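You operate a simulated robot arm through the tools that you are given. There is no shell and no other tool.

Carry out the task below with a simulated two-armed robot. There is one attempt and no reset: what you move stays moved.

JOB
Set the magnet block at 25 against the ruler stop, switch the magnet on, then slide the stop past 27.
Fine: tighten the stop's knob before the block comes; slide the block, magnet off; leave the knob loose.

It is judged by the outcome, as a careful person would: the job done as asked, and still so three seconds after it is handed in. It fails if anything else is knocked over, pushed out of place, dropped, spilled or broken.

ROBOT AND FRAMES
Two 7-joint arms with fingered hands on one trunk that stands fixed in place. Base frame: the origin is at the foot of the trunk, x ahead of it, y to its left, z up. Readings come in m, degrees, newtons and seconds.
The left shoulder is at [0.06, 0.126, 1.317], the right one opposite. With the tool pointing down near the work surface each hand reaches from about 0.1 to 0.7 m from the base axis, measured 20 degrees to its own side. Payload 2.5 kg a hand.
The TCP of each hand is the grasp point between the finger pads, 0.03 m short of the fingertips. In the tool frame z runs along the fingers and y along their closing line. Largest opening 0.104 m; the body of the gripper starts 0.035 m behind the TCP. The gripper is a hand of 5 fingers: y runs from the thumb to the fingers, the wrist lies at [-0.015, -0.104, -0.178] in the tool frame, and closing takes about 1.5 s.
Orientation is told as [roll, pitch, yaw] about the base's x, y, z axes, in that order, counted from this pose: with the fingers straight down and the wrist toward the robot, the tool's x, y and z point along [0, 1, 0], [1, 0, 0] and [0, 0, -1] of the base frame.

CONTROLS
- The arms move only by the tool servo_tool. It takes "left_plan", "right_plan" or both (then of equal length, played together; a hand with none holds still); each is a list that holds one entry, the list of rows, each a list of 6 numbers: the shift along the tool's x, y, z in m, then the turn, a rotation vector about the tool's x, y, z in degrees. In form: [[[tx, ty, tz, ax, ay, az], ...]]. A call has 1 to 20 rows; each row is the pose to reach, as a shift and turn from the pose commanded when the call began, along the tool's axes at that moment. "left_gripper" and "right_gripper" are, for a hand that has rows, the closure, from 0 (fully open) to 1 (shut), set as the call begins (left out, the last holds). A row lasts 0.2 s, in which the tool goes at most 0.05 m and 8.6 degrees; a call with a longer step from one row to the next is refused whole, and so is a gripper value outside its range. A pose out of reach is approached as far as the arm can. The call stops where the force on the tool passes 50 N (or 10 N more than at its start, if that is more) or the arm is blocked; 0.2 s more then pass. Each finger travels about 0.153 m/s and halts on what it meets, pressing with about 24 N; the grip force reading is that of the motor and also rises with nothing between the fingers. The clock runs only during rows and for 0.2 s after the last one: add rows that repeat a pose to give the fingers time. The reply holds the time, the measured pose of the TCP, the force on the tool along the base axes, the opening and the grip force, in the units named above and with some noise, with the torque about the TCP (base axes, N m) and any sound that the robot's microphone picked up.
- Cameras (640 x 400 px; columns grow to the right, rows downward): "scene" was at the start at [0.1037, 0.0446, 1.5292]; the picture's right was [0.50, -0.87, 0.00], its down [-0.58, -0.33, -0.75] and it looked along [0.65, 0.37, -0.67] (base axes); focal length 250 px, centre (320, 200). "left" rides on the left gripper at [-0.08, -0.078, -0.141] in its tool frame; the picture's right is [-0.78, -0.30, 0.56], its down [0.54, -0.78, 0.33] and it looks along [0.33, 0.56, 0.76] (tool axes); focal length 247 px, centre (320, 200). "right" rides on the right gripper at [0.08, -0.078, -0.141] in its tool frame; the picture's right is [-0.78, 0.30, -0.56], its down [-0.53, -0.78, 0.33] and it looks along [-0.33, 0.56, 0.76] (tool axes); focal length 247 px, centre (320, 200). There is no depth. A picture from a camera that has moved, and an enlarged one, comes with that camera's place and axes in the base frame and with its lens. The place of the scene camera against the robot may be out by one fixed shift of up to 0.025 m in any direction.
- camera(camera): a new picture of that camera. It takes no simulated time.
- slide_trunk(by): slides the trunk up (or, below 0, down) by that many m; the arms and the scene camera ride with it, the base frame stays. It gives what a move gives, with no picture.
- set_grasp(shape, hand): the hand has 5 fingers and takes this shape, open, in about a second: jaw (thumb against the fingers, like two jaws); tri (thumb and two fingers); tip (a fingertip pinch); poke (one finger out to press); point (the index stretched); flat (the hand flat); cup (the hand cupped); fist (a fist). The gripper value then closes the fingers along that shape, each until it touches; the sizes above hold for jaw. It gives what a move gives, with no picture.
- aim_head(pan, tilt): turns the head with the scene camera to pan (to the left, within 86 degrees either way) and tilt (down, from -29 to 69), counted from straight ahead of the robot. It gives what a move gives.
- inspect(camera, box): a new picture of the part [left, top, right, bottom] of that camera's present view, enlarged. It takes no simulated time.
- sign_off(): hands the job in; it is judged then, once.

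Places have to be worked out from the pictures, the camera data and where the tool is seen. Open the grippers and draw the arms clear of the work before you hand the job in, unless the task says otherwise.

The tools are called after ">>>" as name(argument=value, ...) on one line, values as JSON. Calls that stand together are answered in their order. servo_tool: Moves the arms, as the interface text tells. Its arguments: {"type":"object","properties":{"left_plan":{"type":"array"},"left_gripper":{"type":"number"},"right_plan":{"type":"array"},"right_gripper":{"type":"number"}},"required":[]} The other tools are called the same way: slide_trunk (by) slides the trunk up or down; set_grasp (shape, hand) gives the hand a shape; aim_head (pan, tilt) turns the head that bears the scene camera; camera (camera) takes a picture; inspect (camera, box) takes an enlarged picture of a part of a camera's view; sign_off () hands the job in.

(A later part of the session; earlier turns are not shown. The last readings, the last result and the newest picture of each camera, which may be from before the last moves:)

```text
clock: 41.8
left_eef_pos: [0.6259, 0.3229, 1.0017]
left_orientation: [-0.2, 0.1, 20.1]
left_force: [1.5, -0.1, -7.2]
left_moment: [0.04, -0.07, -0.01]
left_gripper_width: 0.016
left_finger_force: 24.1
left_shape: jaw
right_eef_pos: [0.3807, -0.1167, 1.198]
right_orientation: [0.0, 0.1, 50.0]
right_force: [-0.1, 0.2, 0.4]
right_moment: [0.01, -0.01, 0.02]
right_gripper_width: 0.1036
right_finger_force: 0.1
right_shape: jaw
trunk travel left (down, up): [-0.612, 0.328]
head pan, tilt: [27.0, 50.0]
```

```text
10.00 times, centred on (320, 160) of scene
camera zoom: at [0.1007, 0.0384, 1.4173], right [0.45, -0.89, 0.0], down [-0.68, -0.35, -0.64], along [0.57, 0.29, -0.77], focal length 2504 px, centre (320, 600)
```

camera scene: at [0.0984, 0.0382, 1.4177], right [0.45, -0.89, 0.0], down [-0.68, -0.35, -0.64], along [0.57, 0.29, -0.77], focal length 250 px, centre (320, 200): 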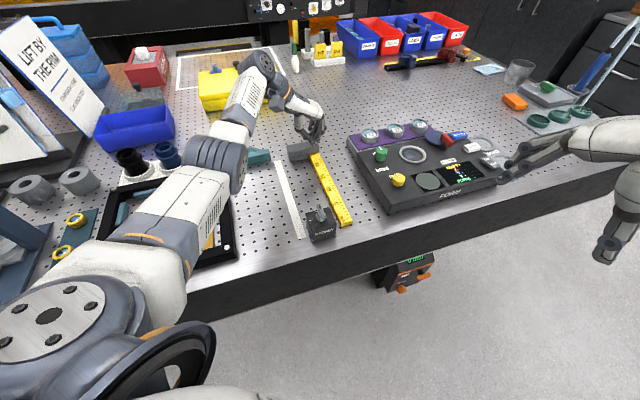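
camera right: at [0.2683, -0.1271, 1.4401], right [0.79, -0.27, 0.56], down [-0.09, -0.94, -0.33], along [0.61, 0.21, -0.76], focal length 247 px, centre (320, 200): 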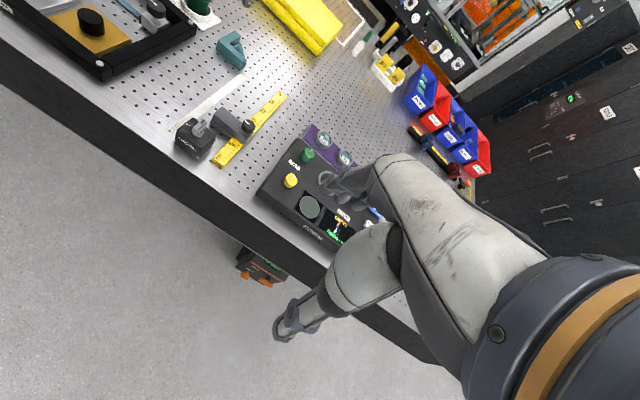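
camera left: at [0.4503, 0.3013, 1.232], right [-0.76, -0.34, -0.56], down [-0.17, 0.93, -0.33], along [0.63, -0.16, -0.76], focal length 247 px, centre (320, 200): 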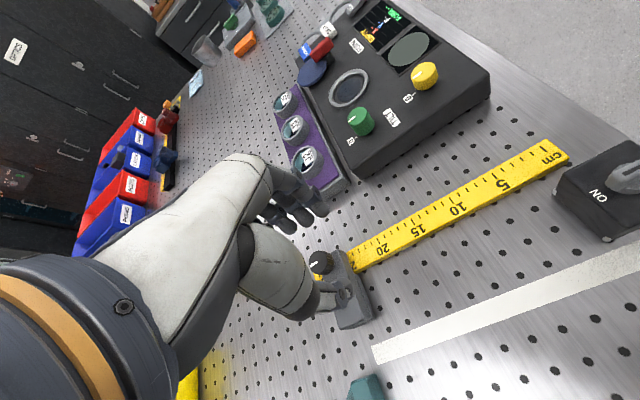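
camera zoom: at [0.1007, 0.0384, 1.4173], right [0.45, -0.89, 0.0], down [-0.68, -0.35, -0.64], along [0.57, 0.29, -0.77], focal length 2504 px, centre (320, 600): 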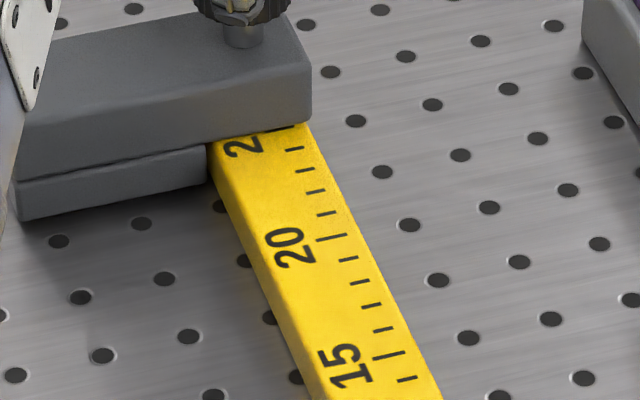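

The edge is at about 24.82 now. I'll move it +1.8 mm and continue tightening by 15°, then check.

>>> servo_tool(left_plan=[[[0.0008, 0.0016, 0, 0, 0, 0], [0.0008, 0.0016, 0, 0, 0, 0], [0.0008, 0.0016, 0, 0, 0, 5], [0.0008, 0.0016, 0, 0, 0, 10], [0.0008, 0.0016, 0, 0, 0, 15], [0.0008, 0.0016, 0, 0, 0, 15]]])

>>> inspect(camera="left", box=[346, 220, 416, 290])

>>> inspect(camera="scene", box=[300, 140, 340, 180])

```text
clock: 43.2
left_eef_pos: [0.6264, 0.3242, 1.002]
left_orientation: [-0.1, 0.0, 5.0]
left_force: [-4.4, 1.2, -5.0]
left_moment: [0.01, 0.07, 0.09]
left_gripper_width: 0.0161
left_finger_force: 23.8
left_shape: jaw
right_eef_pos: [0.3807, -0.1162, 1.1989]
right_orientation: [0.0, 0.0, 50.0]
right_force: [0.4, 0.1, -0.1]
right_moment: [-0.02, 0.03, 0.0]
right_gripper_width: 0.1038
right_finger_force: 0.0
right_shape: jaw
trunk travel left (down, up): [-0.612, 0.328]
head pan, tilt: [27.0, 50.0]
```

```text
5.71 times, centred on (381, 255) of left
camera zoom: at [0.5553, 0.2376, 1.1423], right [-0.23, -0.8, -0.56], down [-0.82, 0.46, -0.33], along [0.52, 0.38, -0.76], focal length 1411 px, centre (-29, -114)
```

zoom: 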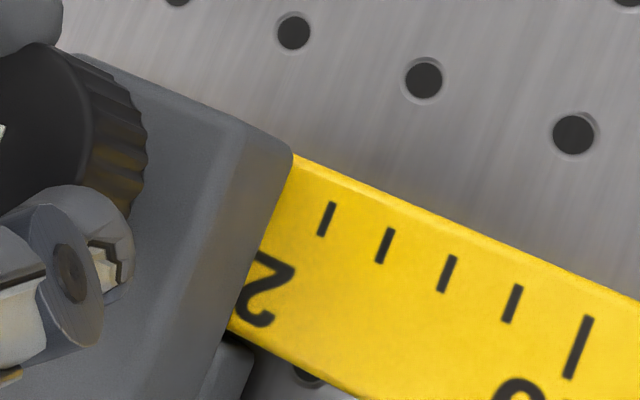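

```text
10.00 times, centred on (320, 160) of scene
camera zoom: at [0.0997, 0.0383, 1.4174], right [0.45, -0.89, 0.0], down [-0.68, -0.35, -0.64], along [0.57, 0.29, -0.77], focal length 2504 px, centre (320, 600)
```

zoom: 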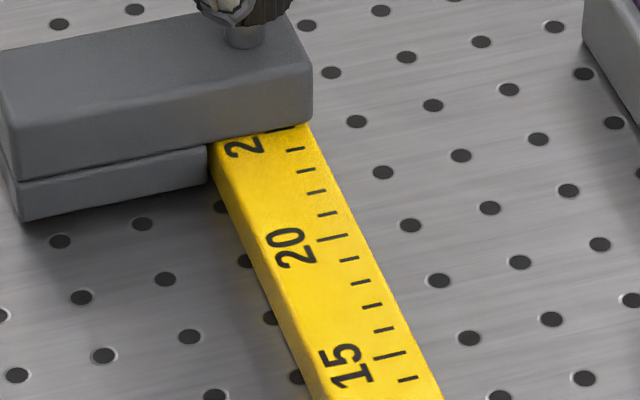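

The edge is at 24.86 and friction has now set in, so it no longer follows small nudges. I'll back off 20°, nudge it to 25.0, verify, then tighten home.

>>> servo_tool(left_plan=[[[0, 0, 0, 0, 0, -5], [0, 0, 0, 0, 0, -10], [0, 0, 0, 0, 0, -15], [0, 0, 0, 0, 0, -20], [0, 0, 0, 0, 0, -20]]])

>>> inspect(camera="left", box=[346, 220, 416, 290])

>>> inspect(camera="scene", box=[300, 140, 340, 180])

```text
clock: 44.4
left_eef_pos: [0.6284, 0.3237, 1.0027]
left_orientation: [-0.1, 0.0, 25.2]
left_force: [3.4, 1.5, -6.4]
left_moment: [0.04, -0.07, -0.03]
left_gripper_width: 0.016
left_finger_force: 23.6
left_shape: jaw
right_eef_pos: [0.3806, -0.1174, 1.1981]
right_orientation: [-0.1, 0.1, 50.0]
right_force: [-0.2, -0.2, 0.0]
right_moment: [-0.02, 0.01, 0.0]
right_gripper_width: 0.1035
right_finger_force: 0.0
right_shape: jaw
trunk travel left (down, up): [-0.612, 0.328]
head pan, tilt: [27.0, 50.0]
```

```text
5.71 times, centred on (381, 255) of left
camera zoom: at [0.5904, 0.219, 1.1424], right [0.06, -0.83, -0.56], down [-0.93, 0.15, -0.33], along [0.36, 0.54, -0.76], focal length 1411 px, centre (-29, -114)
```

zoom: 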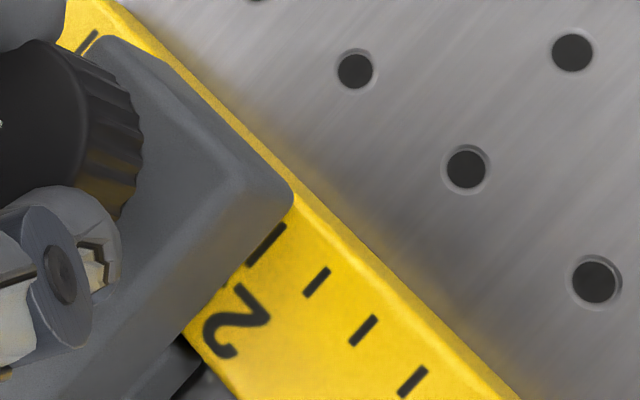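

```text
10.00 times, centred on (320, 160) of scene
camera zoom: at [0.1007, 0.0383, 1.4173], right [0.45, -0.89, 0.0], down [-0.68, -0.35, -0.64], along [0.57, 0.29, -0.77], focal length 2504 px, centre (320, 600)
```

zoom: 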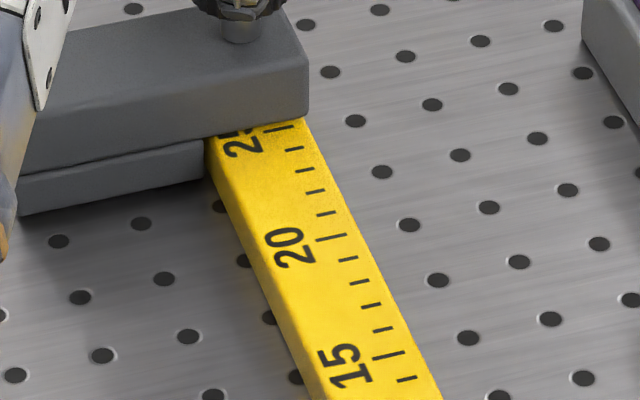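

The edge is at about 25.14, and a clockwise turn of 20° pulls it back by about 2.5 mm before it locks. I'll offset it +1.3 mm first and tighten again so that it ends up at 25.0.

>>> servo_tool(left_plan=[[[0.0004, 0.0012, 0, 0, 0, 0], [0.0004, 0.0012, 0, 0, 0, 5], [0.0004, 0.0012, 0, 0, 0, 10], [0.0004, 0.0012, 0, 0, 0, 15], [0.0004, 0.0012, 0, 0, 0, 20], [0.0004, 0.0012, 0, 0, 0, 20]]])

>>> inspect(camera="left", box=[346, 220, 416, 290])

>>> inspect(camera="scene", box=[300, 140, 340, 180])

```text
clock: 45.8
left_eef_pos: [0.6283, 0.3252, 1.0024]
left_orientation: [-0.1, 0.1, 5.0]
left_force: [0.1, 5.0, -6.6]
left_moment: [0.13, -0.05, 0.12]
left_gripper_width: 0.0161
left_finger_force: 23.7
left_shape: jaw
right_eef_pos: [0.3807, -0.1174, 1.1994]
right_orientation: [0.0, 0.1, 50.0]
right_force: [0.3, 0.3, -0.1]
right_moment: [0.01, 0.01, 0.04]
right_gripper_width: 0.1037
right_finger_force: 0.1
right_shape: jaw
trunk travel left (down, up): [-0.612, 0.328]
head pan, tilt: [27.0, 50.0]
```

```text
5.71 times, centred on (381, 255) of left
camera zoom: at [0.5567, 0.2388, 1.1426], right [-0.23, -0.8, -0.56], down [-0.82, 0.46, -0.33], along [0.52, 0.38, -0.76], focal length 1411 px, centre (-29, -114)
```

zoom: 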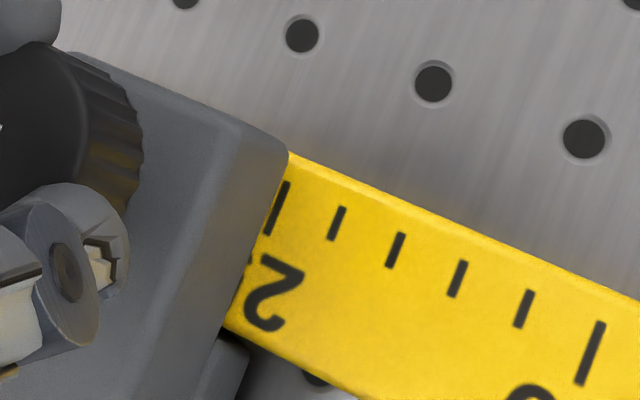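

```text
10.00 times, centred on (320, 160) of scene
camera zoom: at [0.1004, 0.0389, 1.4173], right [0.45, -0.89, 0.0], down [-0.68, -0.35, -0.64], along [0.57, 0.29, -0.77], focal length 2504 px, centre (320, 600)
```

zoom: 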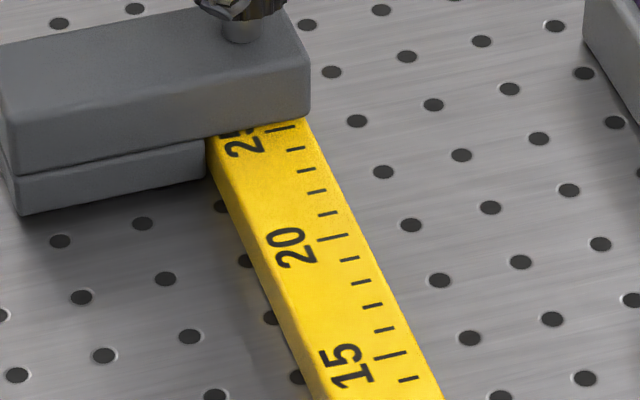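

The edge is at about 25.12 and the knob torque is rising (0.12 N·m). I'll tighten another 15° and see whether it holds.

>>> servo_tool(left_plan=[[[0, 0, 0, 0, 0, 5], [0, 0, 0, 0, 0, 10], [0, 0, 0, 0, 0, 15], [0, 0, 0, 0, 0, 15]]])

>>> inspect(camera="left", box=[346, 220, 416, 290])

>>> inspect(camera="scene", box=[300, 140, 340, 180])

>>> inspect(camera="left", box=[250, 150, 430, 320])

```text
clock: 46.8
left_eef_pos: [0.628, 0.3275, 1.0028]
left_orientation: [0.1, 0.1, -9.8]
left_force: [2.7, 11.5, -5.5]
left_moment: [0.29, -0.11, 0.34]
left_gripper_width: 0.0152
left_finger_force: 24.2
left_shape: jaw
right_eef_pos: [0.3817, -0.1156, 1.1993]
right_orientation: [0.0, 0.1, 50.0]
right_force: [0.0, -0.3, -0.6]
right_moment: [0.01, -0.02, 0.0]
right_gripper_width: 0.1034
right_finger_force: 0.2
right_shape: jaw
trunk travel left (down, up): [-0.612, 0.328]
head pan, tilt: [27.0, 50.0]
```

```text
5.71 times, centred on (381, 255) of left
camera zoom: at [0.5365, 0.2618, 1.1423], right [-0.42, -0.71, -0.56], down [-0.67, 0.66, -0.33], along [0.61, 0.24, -0.76], focal length 1411 px, centre (-29, -114)
```

zoom: 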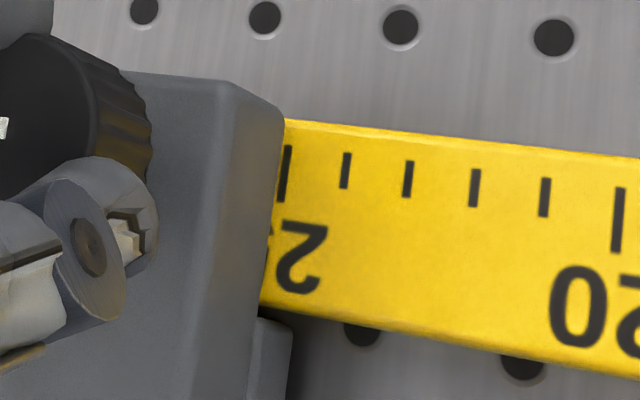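

```text
10.00 times, centred on (320, 160) of scene
camera zoom: at [0.1007, 0.0397, 1.4173], right [0.45, -0.89, 0.0], down [-0.68, -0.35, -0.64], along [0.57, 0.29, -0.77], focal length 2504 px, centre (320, 600)
```

zoom: 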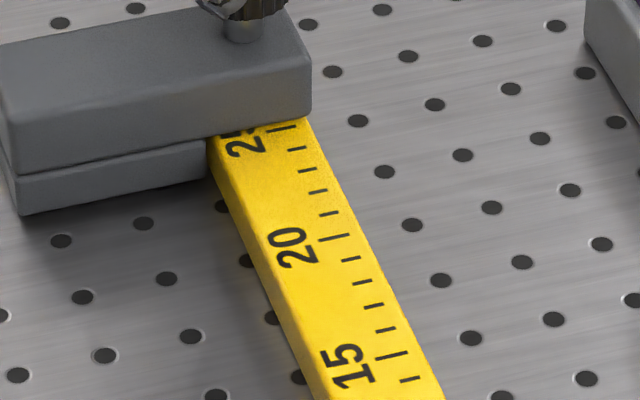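

```text
2.35 times, centred on (340, 235) of left
camera zoom: at [0.5365, 0.2618, 1.1423], right [-0.42, -0.71, -0.56], down [-0.67, 0.66, -0.33], along [0.61, 0.24, -0.76], focal length 581 px, centre (273, 118)
```

zoom: 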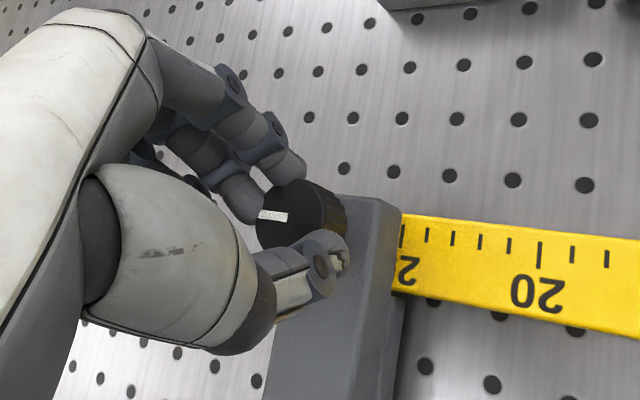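

The torque has reached 0.34 N·m and the fingers are slipping on the knob, so it's at its tight stop. The stop holds against about 10 N at roughly 25.1. I'll relax the hand, open and lift off.

>>> servo_tool(left_plan=[[[0.0015, 0, 0, 0, 0, 0], [0.003, 0, 0, 0, 0, 0], [0.003, 0, 0, 0, 0, 0]]])

>>> servo_tool(left_plan=[[[0, 0, 0, 0, 0, 0], [0, 0, 0, 0, 0, 0], [0, 0, 0, 0, 0, 0], [0, 0, -0.01, 0, 0, 0], [0, 0, -0.03, 0, 0, 0], [0, 0, -0.06, 0, 0, 0], [0, -0.03, -0.09, 0, 0, 0], [0, -0.07, -0.1, 0, 0, 0], [0, -0.11, -0.1, 0, 0, 0]]], left_gripper=0.45)

>>> inspect(camera="scene", box=[280, 110, 370, 200])

>>> inspect(camera="scene", box=[300, 140, 340, 180])

>>> camera(camera="left")

```text
clock: 47.6
left_eef_pos: [0.6286, 0.3292, 1.0003]
left_orientation: [0.0, 0.1, -10.0]
left_force: [-3.3, 7.0, -3.0]
left_moment: [0.18, 0.05, 0.2]
left_gripper_width: 0.0154
left_finger_force: 24.3
left_shape: jaw
right_eef_pos: [0.3798, -0.1168, 1.1984]
right_orientation: [-0.1, 0.0, 50.0]
right_force: [0.3, -0.3, -0.1]
right_moment: [0.0, 0.02, 0.03]
right_gripper_width: 0.1034
right_finger_force: 0.1
right_shape: jaw
trunk travel left (down, up): [-0.612, 0.328]
head pan, tilt: [27.0, 50.0]
```

```text
clock: 49.6
left_eef_pos: [0.5166, 0.3467, 1.1003]
left_orientation: [-0.1, 0.1, -10.0]
left_force: [-0.4, 0.0, 0.5]
left_moment: [0.0, -0.04, -0.01]
left_gripper_width: 0.057
left_finger_force: 0.1
left_shape: jaw
right_eef_pos: [0.3804, -0.1163, 1.1999]
right_orientation: [0.0, -0.1, 50.0]
right_force: [1.0, 0.5, 0.4]
right_moment: [-0.02, -0.01, -0.01]
right_gripper_width: 0.1039
right_finger_force: 0.2
right_shape: jaw
trunk travel left (down, up): [-0.612, 0.328]
head pan, tilt: [27.0, 50.0]
```

```text
4.44 times, centred on (325, 155) of scene
camera zoom: at [0.0992, 0.0381, 1.4175], right [0.45, -0.89, 0.0], down [-0.68, -0.35, -0.64], along [0.57, 0.29, -0.77], focal length 1113 px, centre (298, 400)
```

zoom: 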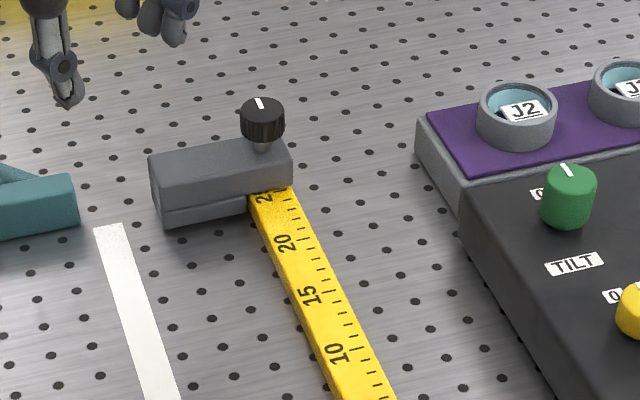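

```text
10.00 times, centred on (320, 160) of scene
camera zoom: at [0.0992, 0.0381, 1.4175], right [0.45, -0.89, 0.0], down [-0.68, -0.35, -0.64], along [0.57, 0.29, -0.77], focal length 2504 px, centre (320, 600)
```

zoom: 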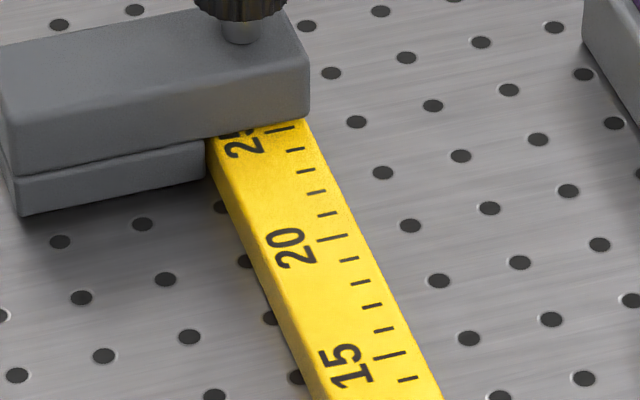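

```text
taken
camera left: at [0.4257, 0.2811, 1.2407], right [-0.43, -0.71, -0.56], down [-0.67, 0.66, -0.33], along [0.6, 0.23, -0.76], focal length 247 px, centre (320, 200)
```

left: 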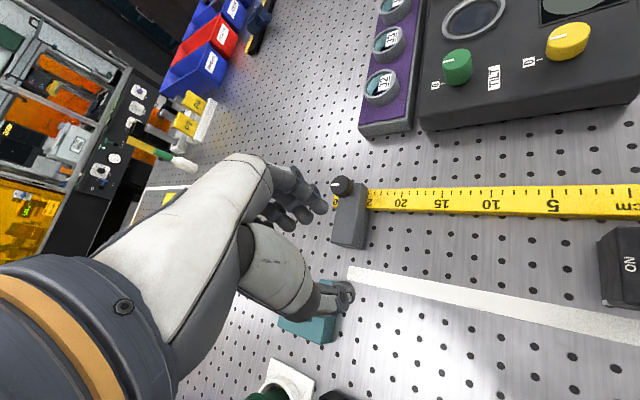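

The knob mark points up the ruler and the stop reads about 25.05, tight. Now for the magnet block: I'll bring the left hand above the lever, yawed −45° so the fingers close across the bar.

>>> servo_tool(left_plan=[[[-0.032, -0.0156, 0.0, 0, 0, 6], [-0.064, -0.0312, 0.0, 0, 0, 12], [-0.096, -0.0468, 0.005, 0, 0, 18], [-0.128, -0.0624, 0.01, 0, 0, 24], [-0.16, -0.078, 0.015, 0, 0, 30], [-0.1919, -0.0937, 0.02, 0, 0, 35], [-0.1919, -0.0937, 0.02, 0, 0, 35]]], left_gripper=0.5)

>>> inspect(camera="left", box=[250, 160, 430, 330])

>>> inspect(camera="right", box=[130, 50, 270, 170])

>>> inspect(camera="scene", box=[270, 150, 370, 260])

```text
clock: 51.2
left_eef_pos: [0.3937, 0.1756, 1.0843]
left_orientation: [0.0, 0.1, -45.0]
left_force: [0.2, 0.8, -0.5]
left_moment: [0.0, -0.01, 0.01]
left_gripper_width: 0.0524
left_finger_force: 0.0
left_shape: jaw
right_eef_pos: [0.3803, -0.1177, 1.199]
right_orientation: [-0.1, -0.1, 50.0]
right_force: [0.5, 0.3, -0.3]
right_moment: [0.01, 0.02, -0.01]
right_gripper_width: 0.1038
right_finger_force: 0.0
right_shape: jaw
trunk travel left (down, up): [-0.612, 0.328]
head pan, tilt: [27.0, 50.0]
```

```text
2.35 times, centred on (340, 245) of left
camera zoom: at [0.2811, 0.1733, 1.2252], right [-0.76, -0.34, -0.56], down [-0.17, 0.93, -0.33], along [0.63, -0.16, -0.76], focal length 581 px, centre (273, 94)
```

zoom: 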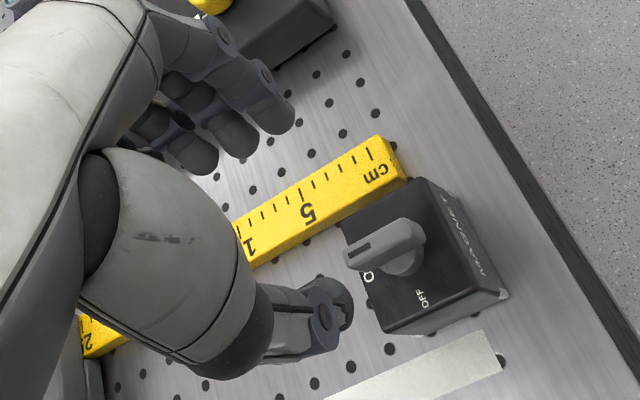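

```text
3.33 times, centred on (200, 110) of right
camera zoom: at [0.2684, -0.1263, 1.3399], right [0.78, -0.27, 0.56], down [-0.09, -0.94, -0.33], along [0.61, 0.21, -0.76], focal length 823 px, centre (720, 500)
```

zoom: 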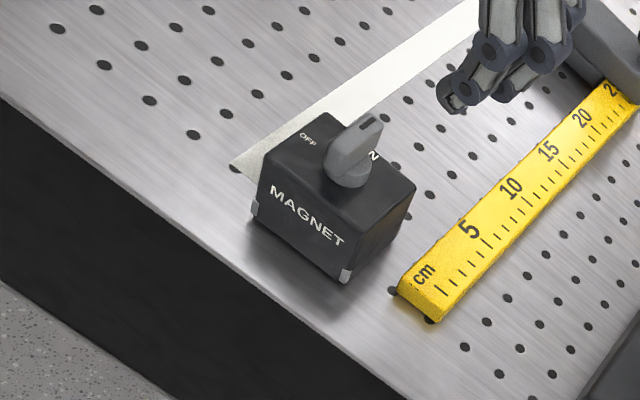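

```text
3.64 times, centred on (320, 205) of scene
camera zoom: at [0.0996, 0.0379, 1.4175], right [0.45, -0.89, 0.0], down [-0.68, -0.35, -0.64], along [0.57, 0.29, -0.77], focal length 911 px, centre (320, 182)
```

zoom: 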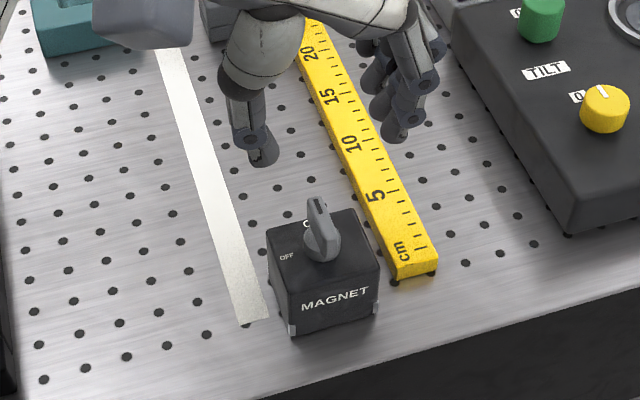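

The lever is within about 4 mm of being under the TCP. I'll descend so that the fingertips straddle the lever bar, above the block's top.

>>> servo_tool(left_plan=[[[-0.002, -0.003, 0.025, 0, 0, 0], [-0.002, -0.003, 0.05, 0, 0, 0], [-0.002, -0.003, 0.068, 0, 0, 0], [-0.002, -0.003, 0.078, 0, 0, 0], [-0.002, -0.003, 0.078, 0, 0, 0]]])

>>> inspect(camera="left", box=[250, 160, 430, 330])

>>> inspect(camera="right", box=[130, 50, 270, 170])

>>> inspect(camera="scene", box=[270, 150, 370, 260])

```text
clock: 52.4
left_eef_pos: [0.3927, 0.1769, 1.0037]
left_orientation: [0.0, 0.0, -44.8]
left_force: [-0.6, -0.3, -0.9]
left_moment: [0.01, -0.03, 0.01]
left_gripper_width: 0.0526
left_finger_force: 0.1
left_shape: jaw
right_eef_pos: [0.3804, -0.1181, 1.1994]
right_orientation: [0.1, 0.0, 50.0]
right_force: [-0.4, 0.7, -0.7]
right_moment: [0.05, 0.0, -0.01]
right_gripper_width: 0.104
right_finger_force: 0.0
right_shape: jaw
trunk travel left (down, up): [-0.612, 0.328]
head pan, tilt: [27.0, 50.0]
```

```text
2.35 times, centred on (340, 245) of left
camera zoom: at [0.2799, 0.174, 1.1446], right [-0.76, -0.34, -0.56], down [-0.17, 0.93, -0.33], along [0.63, -0.16, -0.76], focal length 581 px, centre (273, 94)
```

zoom: 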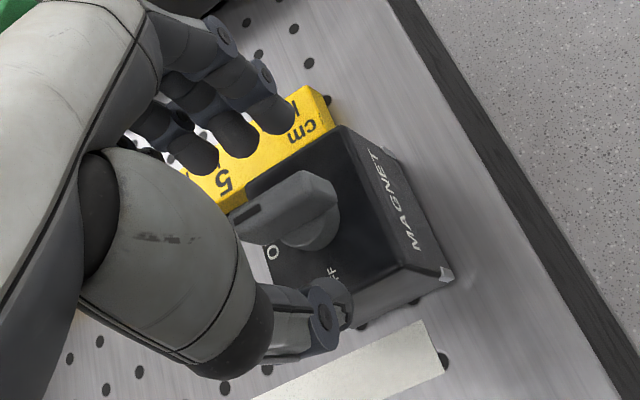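

```text
3.33 times, centred on (200, 110) of right
camera zoom: at [0.2684, -0.1263, 1.34], right [0.78, -0.27, 0.56], down [-0.09, -0.94, -0.33], along [0.61, 0.21, -0.76], focal length 823 px, centre (720, 500)
```

zoom: 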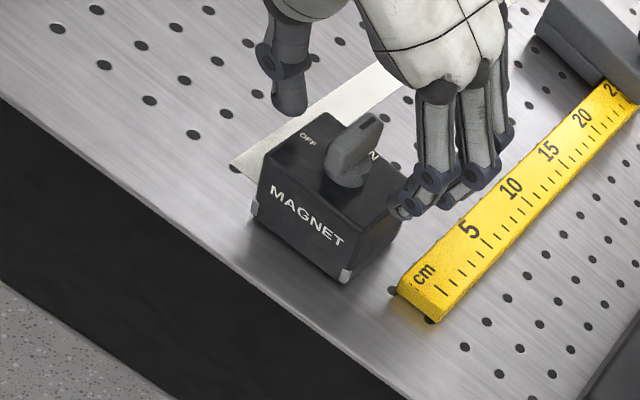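

```text
3.64 times, centred on (320, 205) of scene
camera zoom: at [0.0996, 0.0379, 1.4175], right [0.45, -0.89, 0.0], down [-0.68, -0.35, -0.64], along [0.57, 0.29, -0.77], focal length 911 px, centre (320, 182)
```

zoom: 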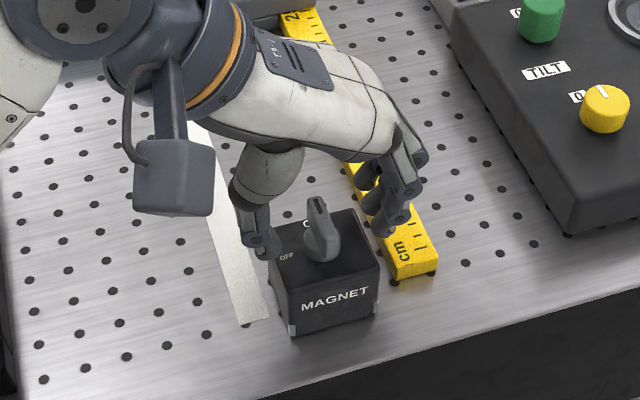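

The lever sits about 5 mm toward the thumb from centre. I'll shift by that amount and close on the bar.

>>> servo_tool(left_plan=[[[-0.0035, -0.005, 0, 0, 0, 0], [-0.0035, -0.005, 0, 0, 0, 0]]])

>>> servo_tool(left_plan=[[[0, 0, 0, 0, 0, 0], [0, 0, 0, 0, 0, 0], [0, 0, 0, 0, 0, 0], [0, 0, 0, 0, 0, 0], [0, 0, 0, 0, 0, 0]]], left_gripper=0.95)

>>> inspect(camera="left", box=[250, 160, 430, 330])

>>> inspect(camera="scene", box=[270, 150, 370, 260])

```text
clock: 53.0
left_eef_pos: [0.3858, 0.1772, 1.0048]
left_orientation: [0.0, 0.0, -44.9]
left_force: [-0.1, 0.4, 0.7]
left_moment: [0.03, -0.04, -0.01]
left_gripper_width: 0.0525
left_finger_force: 0.0
left_shape: jaw
right_eef_pos: [0.379, -0.118, 1.1988]
right_orientation: [0.0, 0.0, 50.0]
right_force: [-0.5, 0.2, 0.0]
right_moment: [0.0, -0.01, 0.02]
right_gripper_width: 0.1037
right_finger_force: 0.1
right_shape: jaw
trunk travel left (down, up): [-0.612, 0.328]
head pan, tilt: [27.0, 50.0]
```

```text
clock: 54.2
left_eef_pos: [0.3858, 0.1753, 1.0038]
left_orientation: [0.0, -0.2, -44.8]
left_force: [4.2, -4.8, 3.3]
left_moment: [-0.07, -0.14, -0.05]
left_gripper_width: 0.0061
left_finger_force: 0.1
left_shape: jaw
right_eef_pos: [0.3811, -0.1174, 1.1994]
right_orientation: [-0.1, 0.0, 50.0]
right_force: [-0.5, -0.4, -0.2]
right_moment: [-0.02, -0.01, 0.0]
right_gripper_width: 0.1041
right_finger_force: 0.0
right_shape: jaw
trunk travel left (down, up): [-0.612, 0.328]
head pan, tilt: [27.0, 50.0]
```

```text
2.35 times, centred on (340, 245) of left
camera zoom: at [0.2736, 0.1735, 1.1453], right [-0.76, -0.34, -0.56], down [-0.17, 0.93, -0.33], along [0.63, -0.16, -0.76], focal length 581 px, centre (273, 94)
```

zoom: 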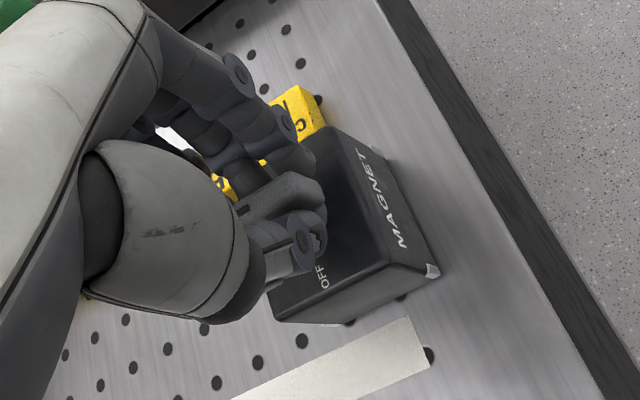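

```text
3.64 times, centred on (320, 205) of scene
camera zoom: at [0.0999, 0.0373, 1.4175], right [0.45, -0.89, 0.0], down [-0.68, -0.35, -0.64], along [0.57, 0.29, -0.77], focal length 911 px, centre (320, 182)
```

zoom: 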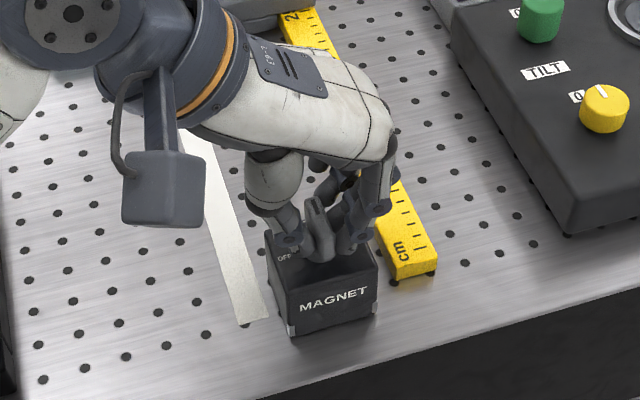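

The fingers have met around the thin lever (width 6 mm) but the grip force is near zero at this closure. I'll shift 2 mm to balance the load and close fully.

>>> servo_tool(left_plan=[[[0, 0.002, 0, 0, 0, 0], [0, 0.002, 0, 0, 0, 0], [0, 0.002, 0, 0, 0, 0], [0, 0.002, 0, 0, 0, 0]]], left_gripper=1.0)

>>> inspect(camera="left", box=[260, 190, 360, 290])

>>> inspect(camera="scene", box=[290, 170, 350, 240])

>>> inspect(camera="right", box=[150, 50, 240, 150])

```text
clock: 55.2
left_eef_pos: [0.388, 0.1752, 1.0048]
left_orientation: [-0.1, 0.1, -44.9]
left_force: [-0.5, -0.8, 0.5]
left_moment: [0.03, 0.01, -0.03]
left_gripper_width: 0.0054
left_finger_force: 23.7
left_shape: jaw
right_eef_pos: [0.3809, -0.1167, 1.1982]
right_orientation: [0.1, 0.0, 50.0]
right_force: [0.7, -0.2, 0.8]
right_moment: [-0.03, 0.02, -0.02]
right_gripper_width: 0.1039
right_finger_force: 0.0
right_shape: jaw
trunk travel left (down, up): [-0.612, 0.328]
head pan, tilt: [27.0, 50.0]
```

```text
4.00 times, centred on (310, 240) of left
camera zoom: at [0.2749, 0.1726, 1.1453], right [-0.76, -0.34, -0.56], down [-0.17, 0.93, -0.33], along [0.63, -0.16, -0.76], focal length 988 px, centre (360, 40)
```

zoom: 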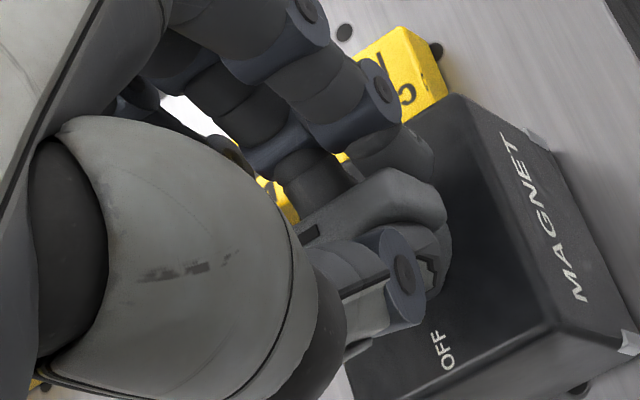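

```text
5.71 times, centred on (320, 205) of scene
camera zoom: at [0.1, 0.0381, 1.4174], right [0.45, -0.89, 0.0], down [-0.68, -0.35, -0.64], along [0.57, 0.29, -0.77], focal length 1431 px, centre (320, 171)
```

zoom: 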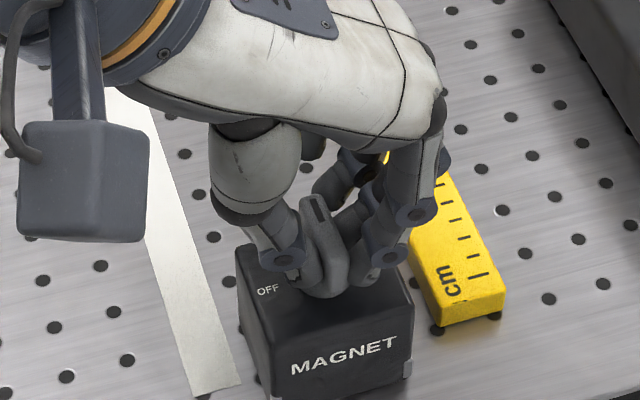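

```text
4.00 times, centred on (195, 100) of right
camera zoom: at [0.2688, -0.1261, 1.3398], right [0.79, -0.27, 0.56], down [-0.09, -0.94, -0.33], along [0.61, 0.21, -0.76], focal length 988 px, centre (820, 600)
```

zoom: 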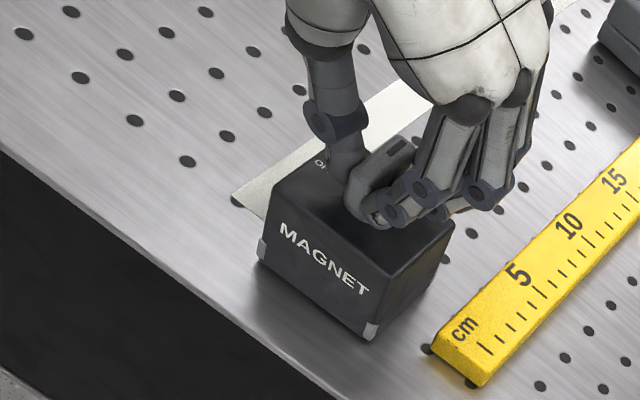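

The lever is firmly held. I'll turn it counter-clockwise toward OFF, 24° first, watching forces.

>>> servo_tool(left_plan=[[[0, 0, 0, 0, 0, -6], [0, 0, 0, 0, 0, -12], [0, 0, 0, 0, 0, -18], [0, 0, 0, 0, 0, -24]]])

>>> inspect(camera="scene", box=[290, 170, 350, 240])

```text
clock: 56.2
left_eef_pos: [0.3876, 0.1741, 1.005]
left_orientation: [-0.1, 0.2, -20.9]
left_force: [0.8, -0.8, 0.2]
left_moment: [-0.05, -0.05, -0.02]
left_gripper_width: 0.0058
left_finger_force: 24.5
left_shape: jaw
right_eef_pos: [0.3809, -0.1171, 1.1999]
right_orientation: [-0.1, -0.1, 49.9]
right_force: [0.3, 0.0, -1.3]
right_moment: [-0.04, -0.01, -0.01]
right_gripper_width: 0.1041
right_finger_force: 0.1
right_shape: jaw
trunk travel left (down, up): [-0.612, 0.328]
head pan, tilt: [27.0, 50.0]
```

```text
5.71 times, centred on (320, 205) of scene
camera zoom: at [0.1003, 0.0381, 1.4174], right [0.45, -0.89, 0.0], down [-0.68, -0.35, -0.64], along [0.57, 0.29, -0.77], focal length 1431 px, centre (320, 171)
```

zoom: 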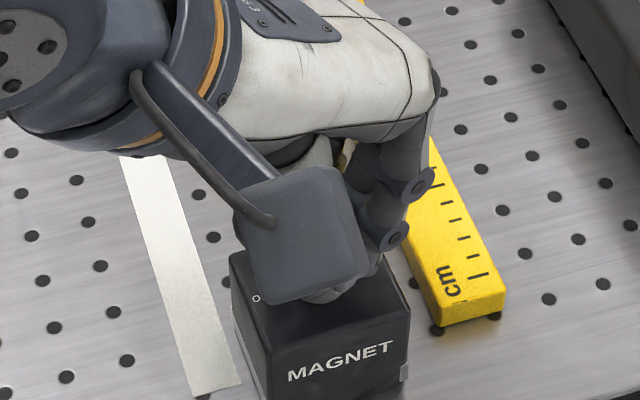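

The lever is turning; the block itself shifted by only about 3 mm. I'll continue turning toward OFF.

>>> servo_tool(left_plan=[[[0, 0, 0, 0, 0, -7], [0, 0, 0, 0, 0, -14], [0, 0, 0, 0, 0, -21], [0, 0, 0, 0, 0, -28], [0, 0, 0, 0, 0, -35]]])

>>> inspect(camera="scene", box=[290, 170, 350, 240])

>>> inspect(camera="left", box=[250, 160, 430, 330])

>>> inspect(camera="right", box=[150, 50, 240, 150])

```text
clock: 57.4
left_eef_pos: [0.3863, 0.1736, 1.0036]
left_orientation: [-0.1, 0.0, 14.2]
left_force: [0.4, -0.5, 0.2]
left_moment: [-0.02, -0.02, -0.01]
left_gripper_width: 0.0051
left_finger_force: 23.7
left_shape: jaw
right_eef_pos: [0.381, -0.1178, 1.1991]
right_orientation: [-0.1, -0.1, 50.0]
right_force: [-0.7, 0.0, -0.5]
right_moment: [-0.03, 0.01, -0.01]
right_gripper_width: 0.1035
right_finger_force: 0.1
right_shape: jaw
trunk travel left (down, up): [-0.612, 0.328]
head pan, tilt: [27.0, 50.0]
```

```text
5.71 times, centred on (320, 205) of scene
camera zoom: at [0.1003, 0.038, 1.4174], right [0.45, -0.89, 0.0], down [-0.68, -0.35, -0.64], along [0.57, 0.29, -0.77], focal length 1431 px, centre (320, 171)
```

zoom: 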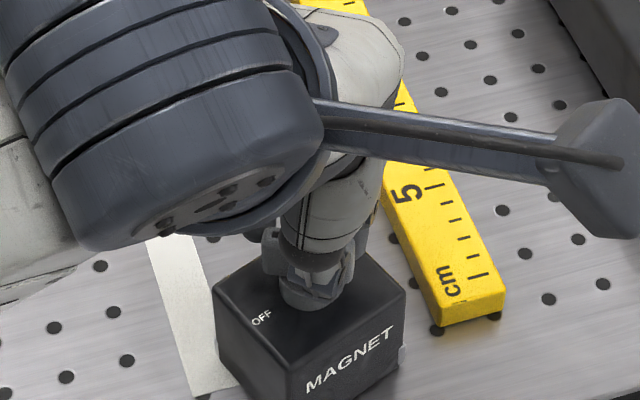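

```text
2.35 times, centred on (340, 245) of left
camera zoom: at [0.3298, 0.0774, 1.1453], right [-0.1, -0.83, -0.56], down [-0.88, 0.33, -0.33], along [0.46, 0.46, -0.76], focal length 581 px, centre (273, 94)
```

zoom: 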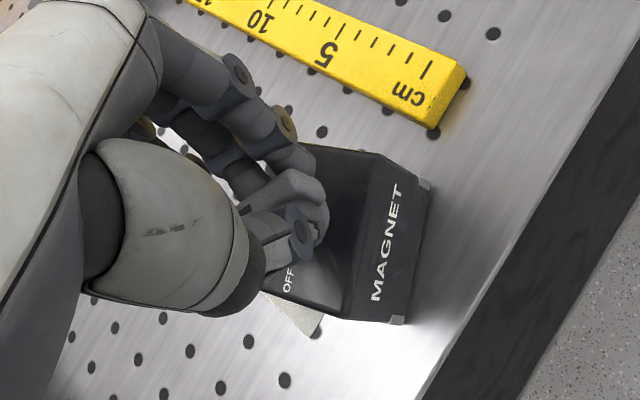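

```text
4.00 times, centred on (195, 100) of right
camera zoom: at [0.2691, -0.1261, 1.3398], right [0.79, -0.27, 0.56], down [-0.09, -0.94, -0.33], along [0.61, 0.21, -0.76], focal length 988 px, centre (820, 600)
```

zoom: 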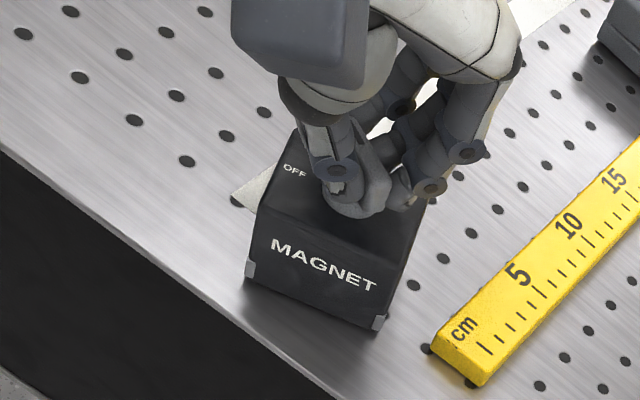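

The block is now turning along with the lever as the magnet weakens. I'll press down a few millimetres to hold the block by friction and turn more slowly.

>>> servo_tool(left_plan=[[[0, 0, 0.002, 0, 0, 0], [0, 0, 0.004, 0, 0, 0], [0, 0, 0.005, 0, 0, 0]]])

>>> inspect(camera="right", box=[160, 70, 230, 150])

```text
clock: 58.2
left_eef_pos: [0.3867, 0.1745, 1.0027]
left_orientation: [-0.3, -0.6, 14.2]
left_force: [1.7, 0.2, 17.7]
left_moment: [0.05, -0.12, -0.02]
left_gripper_width: 0.006
left_finger_force: 23.9
left_shape: jaw
right_eef_pos: [0.3797, -0.1174, 1.1985]
right_orientation: [0.1, -0.1, 50.0]
right_force: [-0.4, 0.3, -0.4]
right_moment: [-0.01, -0.05, -0.01]
right_gripper_width: 0.1037
right_finger_force: 0.0
right_shape: jaw
trunk travel left (down, up): [-0.612, 0.328]
head pan, tilt: [27.0, 50.0]
```

```text
5.00 times, centred on (195, 110) of right
camera zoom: at [0.2675, -0.1269, 1.3405], right [0.78, -0.27, 0.56], down [-0.09, -0.94, -0.33], along [0.61, 0.21, -0.76], focal length 1235 px, centre (945, 650)
```

zoom: 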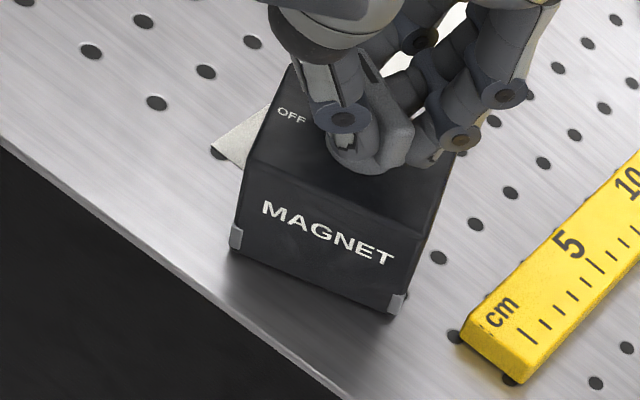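

Pressing with about 18 N. I'll turn slowly another 24° counter-clockwise and compare the block's angle.

>>> servo_tool(left_plan=[[[0, 0, 0.005, 0, 0, -2], [0, 0, 0.005, 0, 0, -4], [0, 0, 0.005, 0, 0, -6], [0, 0, 0.005, 0, 0, -8], [0, 0, 0.005, 0, 0, -10], [0, 0, 0.005, 0, 0, -12], [0, 0, 0.005, 0, 0, -14], [0, 0, 0.005, 0, 0, -16], [0, 0, 0.005, 0, 0, -18], [0, 0, 0.005, 0, 0, -20], [0, 0, 0.005, 0, 0, -22], [0, 0, 0.005, 0, 0, -24]]])

>>> inspect(camera="right", box=[160, 70, 230, 150])

```text
clock: 59.0
left_eef_pos: [0.3879, 0.1744, 1.0028]
left_orientation: [-0.8, -1.6, 19.2]
left_force: [-8.4, 1.4, 20.4]
left_moment: [0.0, 0.2, 0.01]
left_gripper_width: 0.006
left_finger_force: 23.9
left_shape: jaw
right_eef_pos: [0.3781, -0.1185, 1.1993]
right_orientation: [-0.1, 0.0, 50.0]
right_force: [-0.6, 0.1, 0.2]
right_moment: [-0.02, -0.02, -0.01]
right_gripper_width: 0.1035
right_finger_force: 0.1
right_shape: jaw
trunk travel left (down, up): [-0.612, 0.328]
head pan, tilt: [27.0, 50.0]
stopped in row 3 (left hand): the force on the tool passed its limit at 50 N (the readings are from after the stop); the commanded pose is now the measured one
```

```text
5.00 times, centred on (195, 110) of right
camera zoom: at [0.2662, -0.1266, 1.3401], right [0.78, -0.27, 0.56], down [-0.09, -0.94, -0.33], along [0.61, 0.21, -0.76], focal length 1235 px, centre (945, 650)
```

zoom: 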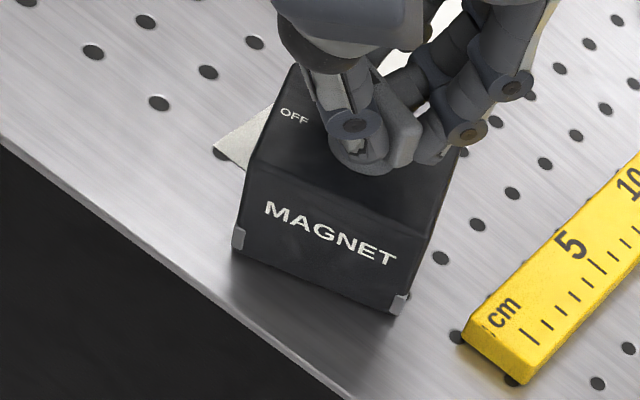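

I stacked the downward shift by mistake, which tripped the limit, but the block stayed put while the lever turned 5°, so pressing works. I'll continue turning at the present pressure, with no added depth.

>>> servo_tool(left_plan=[[[0, 0, 0, 0, 0, -2.5], [0, 0, 0, 0, 0, -5], [0, 0, 0, 0, 0, -7.5], [0, 0, 0, 0, 0, -10], [0, 0, 0, 0, 0, -12.5], [0, 0, 0, 0, 0, -15]]])

>>> inspect(camera="right", box=[160, 70, 230, 150])

```text
clock: 60.4
left_eef_pos: [0.3881, 0.1755, 1.0035]
left_orientation: [-1.1, -1.2, 34.4]
left_force: [1.4, 0.9, 23.9]
left_moment: [0.05, -0.05, -0.05]
left_gripper_width: 0.0069
left_finger_force: 23.4
left_shape: jaw
right_eef_pos: [0.3784, -0.1182, 1.1989]
right_orientation: [0.1, -0.2, 50.0]
right_force: [-0.5, 0.3, -0.4]
right_moment: [-0.03, 0.0, 0.01]
right_gripper_width: 0.1037
right_finger_force: 0.1
right_shape: jaw
trunk travel left (down, up): [-0.612, 0.328]
head pan, tilt: [27.0, 50.0]
```

```text
5.00 times, centred on (195, 110) of right
camera zoom: at [0.2669, -0.127, 1.3403], right [0.78, -0.27, 0.56], down [-0.09, -0.94, -0.33], along [0.61, 0.21, -0.76], focal length 1235 px, centre (945, 650)
```

zoom: 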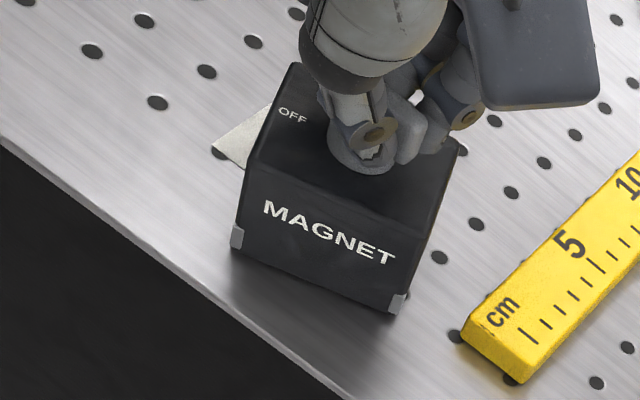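

The block holds still while the lever turns. I'll continue another 27° toward OFF.

>>> servo_tool(left_plan=[[[0, 0, 0, 0, 0, -3], [0, 0, 0, 0, 0, -6], [0, 0, 0, 0, 0, -9], [0, 0, 0, 0, 0, -12], [0, 0, 0, 0, 0, -15], [0, 0, 0, 0, 0, -18], [0, 0, 0, 0, 0, -21], [0, 0, 0, 0, 0, -24], [0, 0, 0, 0, 0, -27]]])

>>> inspect(camera="right", box=[160, 70, 230, 150])

>>> inspect(camera="left", box=[250, 160, 430, 330])

```text
clock: 62.4
left_eef_pos: [0.3907, 0.1744, 1.0012]
left_orientation: [-1.5, -0.9, 61.3]
left_force: [6.7, 7.6, 26.3]
left_moment: [0.36, -0.2, -0.16]
left_gripper_width: 0.0078
left_finger_force: 24.6
left_shape: jaw
right_eef_pos: [0.3779, -0.1171, 1.1983]
right_orientation: [0.0, 0.0, 50.1]
right_force: [-0.5, 0.0, -0.1]
right_moment: [-0.02, 0.0, 0.01]
right_gripper_width: 0.1037
right_finger_force: 0.1
right_shape: jaw
trunk travel left (down, up): [-0.612, 0.328]
head pan, tilt: [27.0, 50.0]
```

```text
5.00 times, centred on (195, 110) of right
camera zoom: at [0.2674, -0.1263, 1.3402], right [0.78, -0.27, 0.56], down [-0.09, -0.94, -0.33], along [0.61, 0.21, -0.76], focal length 1235 px, centre (945, 650)
```

zoom: 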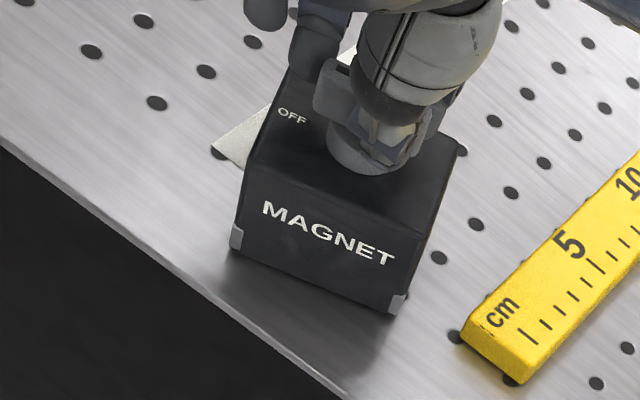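

```text
2.35 times, centred on (340, 245) of left
camera zoom: at [0.4176, 0.0685, 1.1435], right [0.55, -0.63, -0.54], down [-0.83, -0.42, -0.36], along [0.0, 0.65, -0.76], focal length 581 px, centre (273, 94)
```

zoom: 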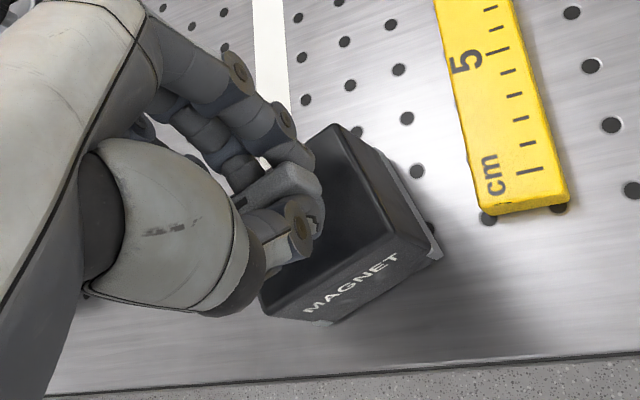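

The torque is rising and the bar is now parallel to the block's front face, pointing at OFF. I'll turn 4° more to be sure, then ease off, open and lift clear.

>>> servo_tool(left_plan=[[[0.0, 0.001, 0, 0, 0, -2], [0.0, 0.002, 0, 0, 0, -4], [0.0, 0.002, -0.002, 0, 0, -4], [0.0, 0.002, -0.004, 0, 0, -4]]])

>>> inspect(camera="right", box=[160, 70, 230, 150])

```text
clock: 63.4
left_eef_pos: [0.3883, 0.176, 1.0036]
left_orientation: [-1.0, -0.1, 64.9]
left_force: [4.7, -0.6, 3.9]
left_moment: [0.03, -0.16, -0.1]
left_gripper_width: 0.007
left_finger_force: 23.9
left_shape: jaw
right_eef_pos: [0.3812, -0.1175, 1.1991]
right_orientation: [0.0, 0.0, 50.0]
right_force: [-0.5, 0.3, 0.7]
right_moment: [-0.01, -0.03, 0.03]
right_gripper_width: 0.1039
right_finger_force: 0.1
right_shape: jaw
trunk travel left (down, up): [-0.612, 0.328]
head pan, tilt: [27.0, 50.0]
```

```text
5.00 times, centred on (195, 110) of right
camera zoom: at [0.2687, -0.1264, 1.3395], right [0.79, -0.27, 0.56], down [-0.09, -0.94, -0.33], along [0.61, 0.21, -0.76], focal length 1235 px, centre (945, 650)
```

zoom: 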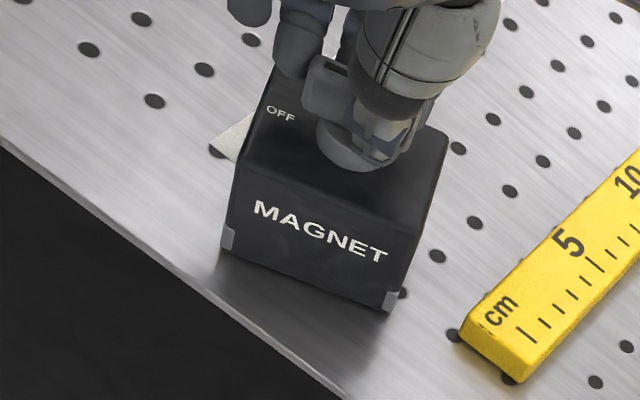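

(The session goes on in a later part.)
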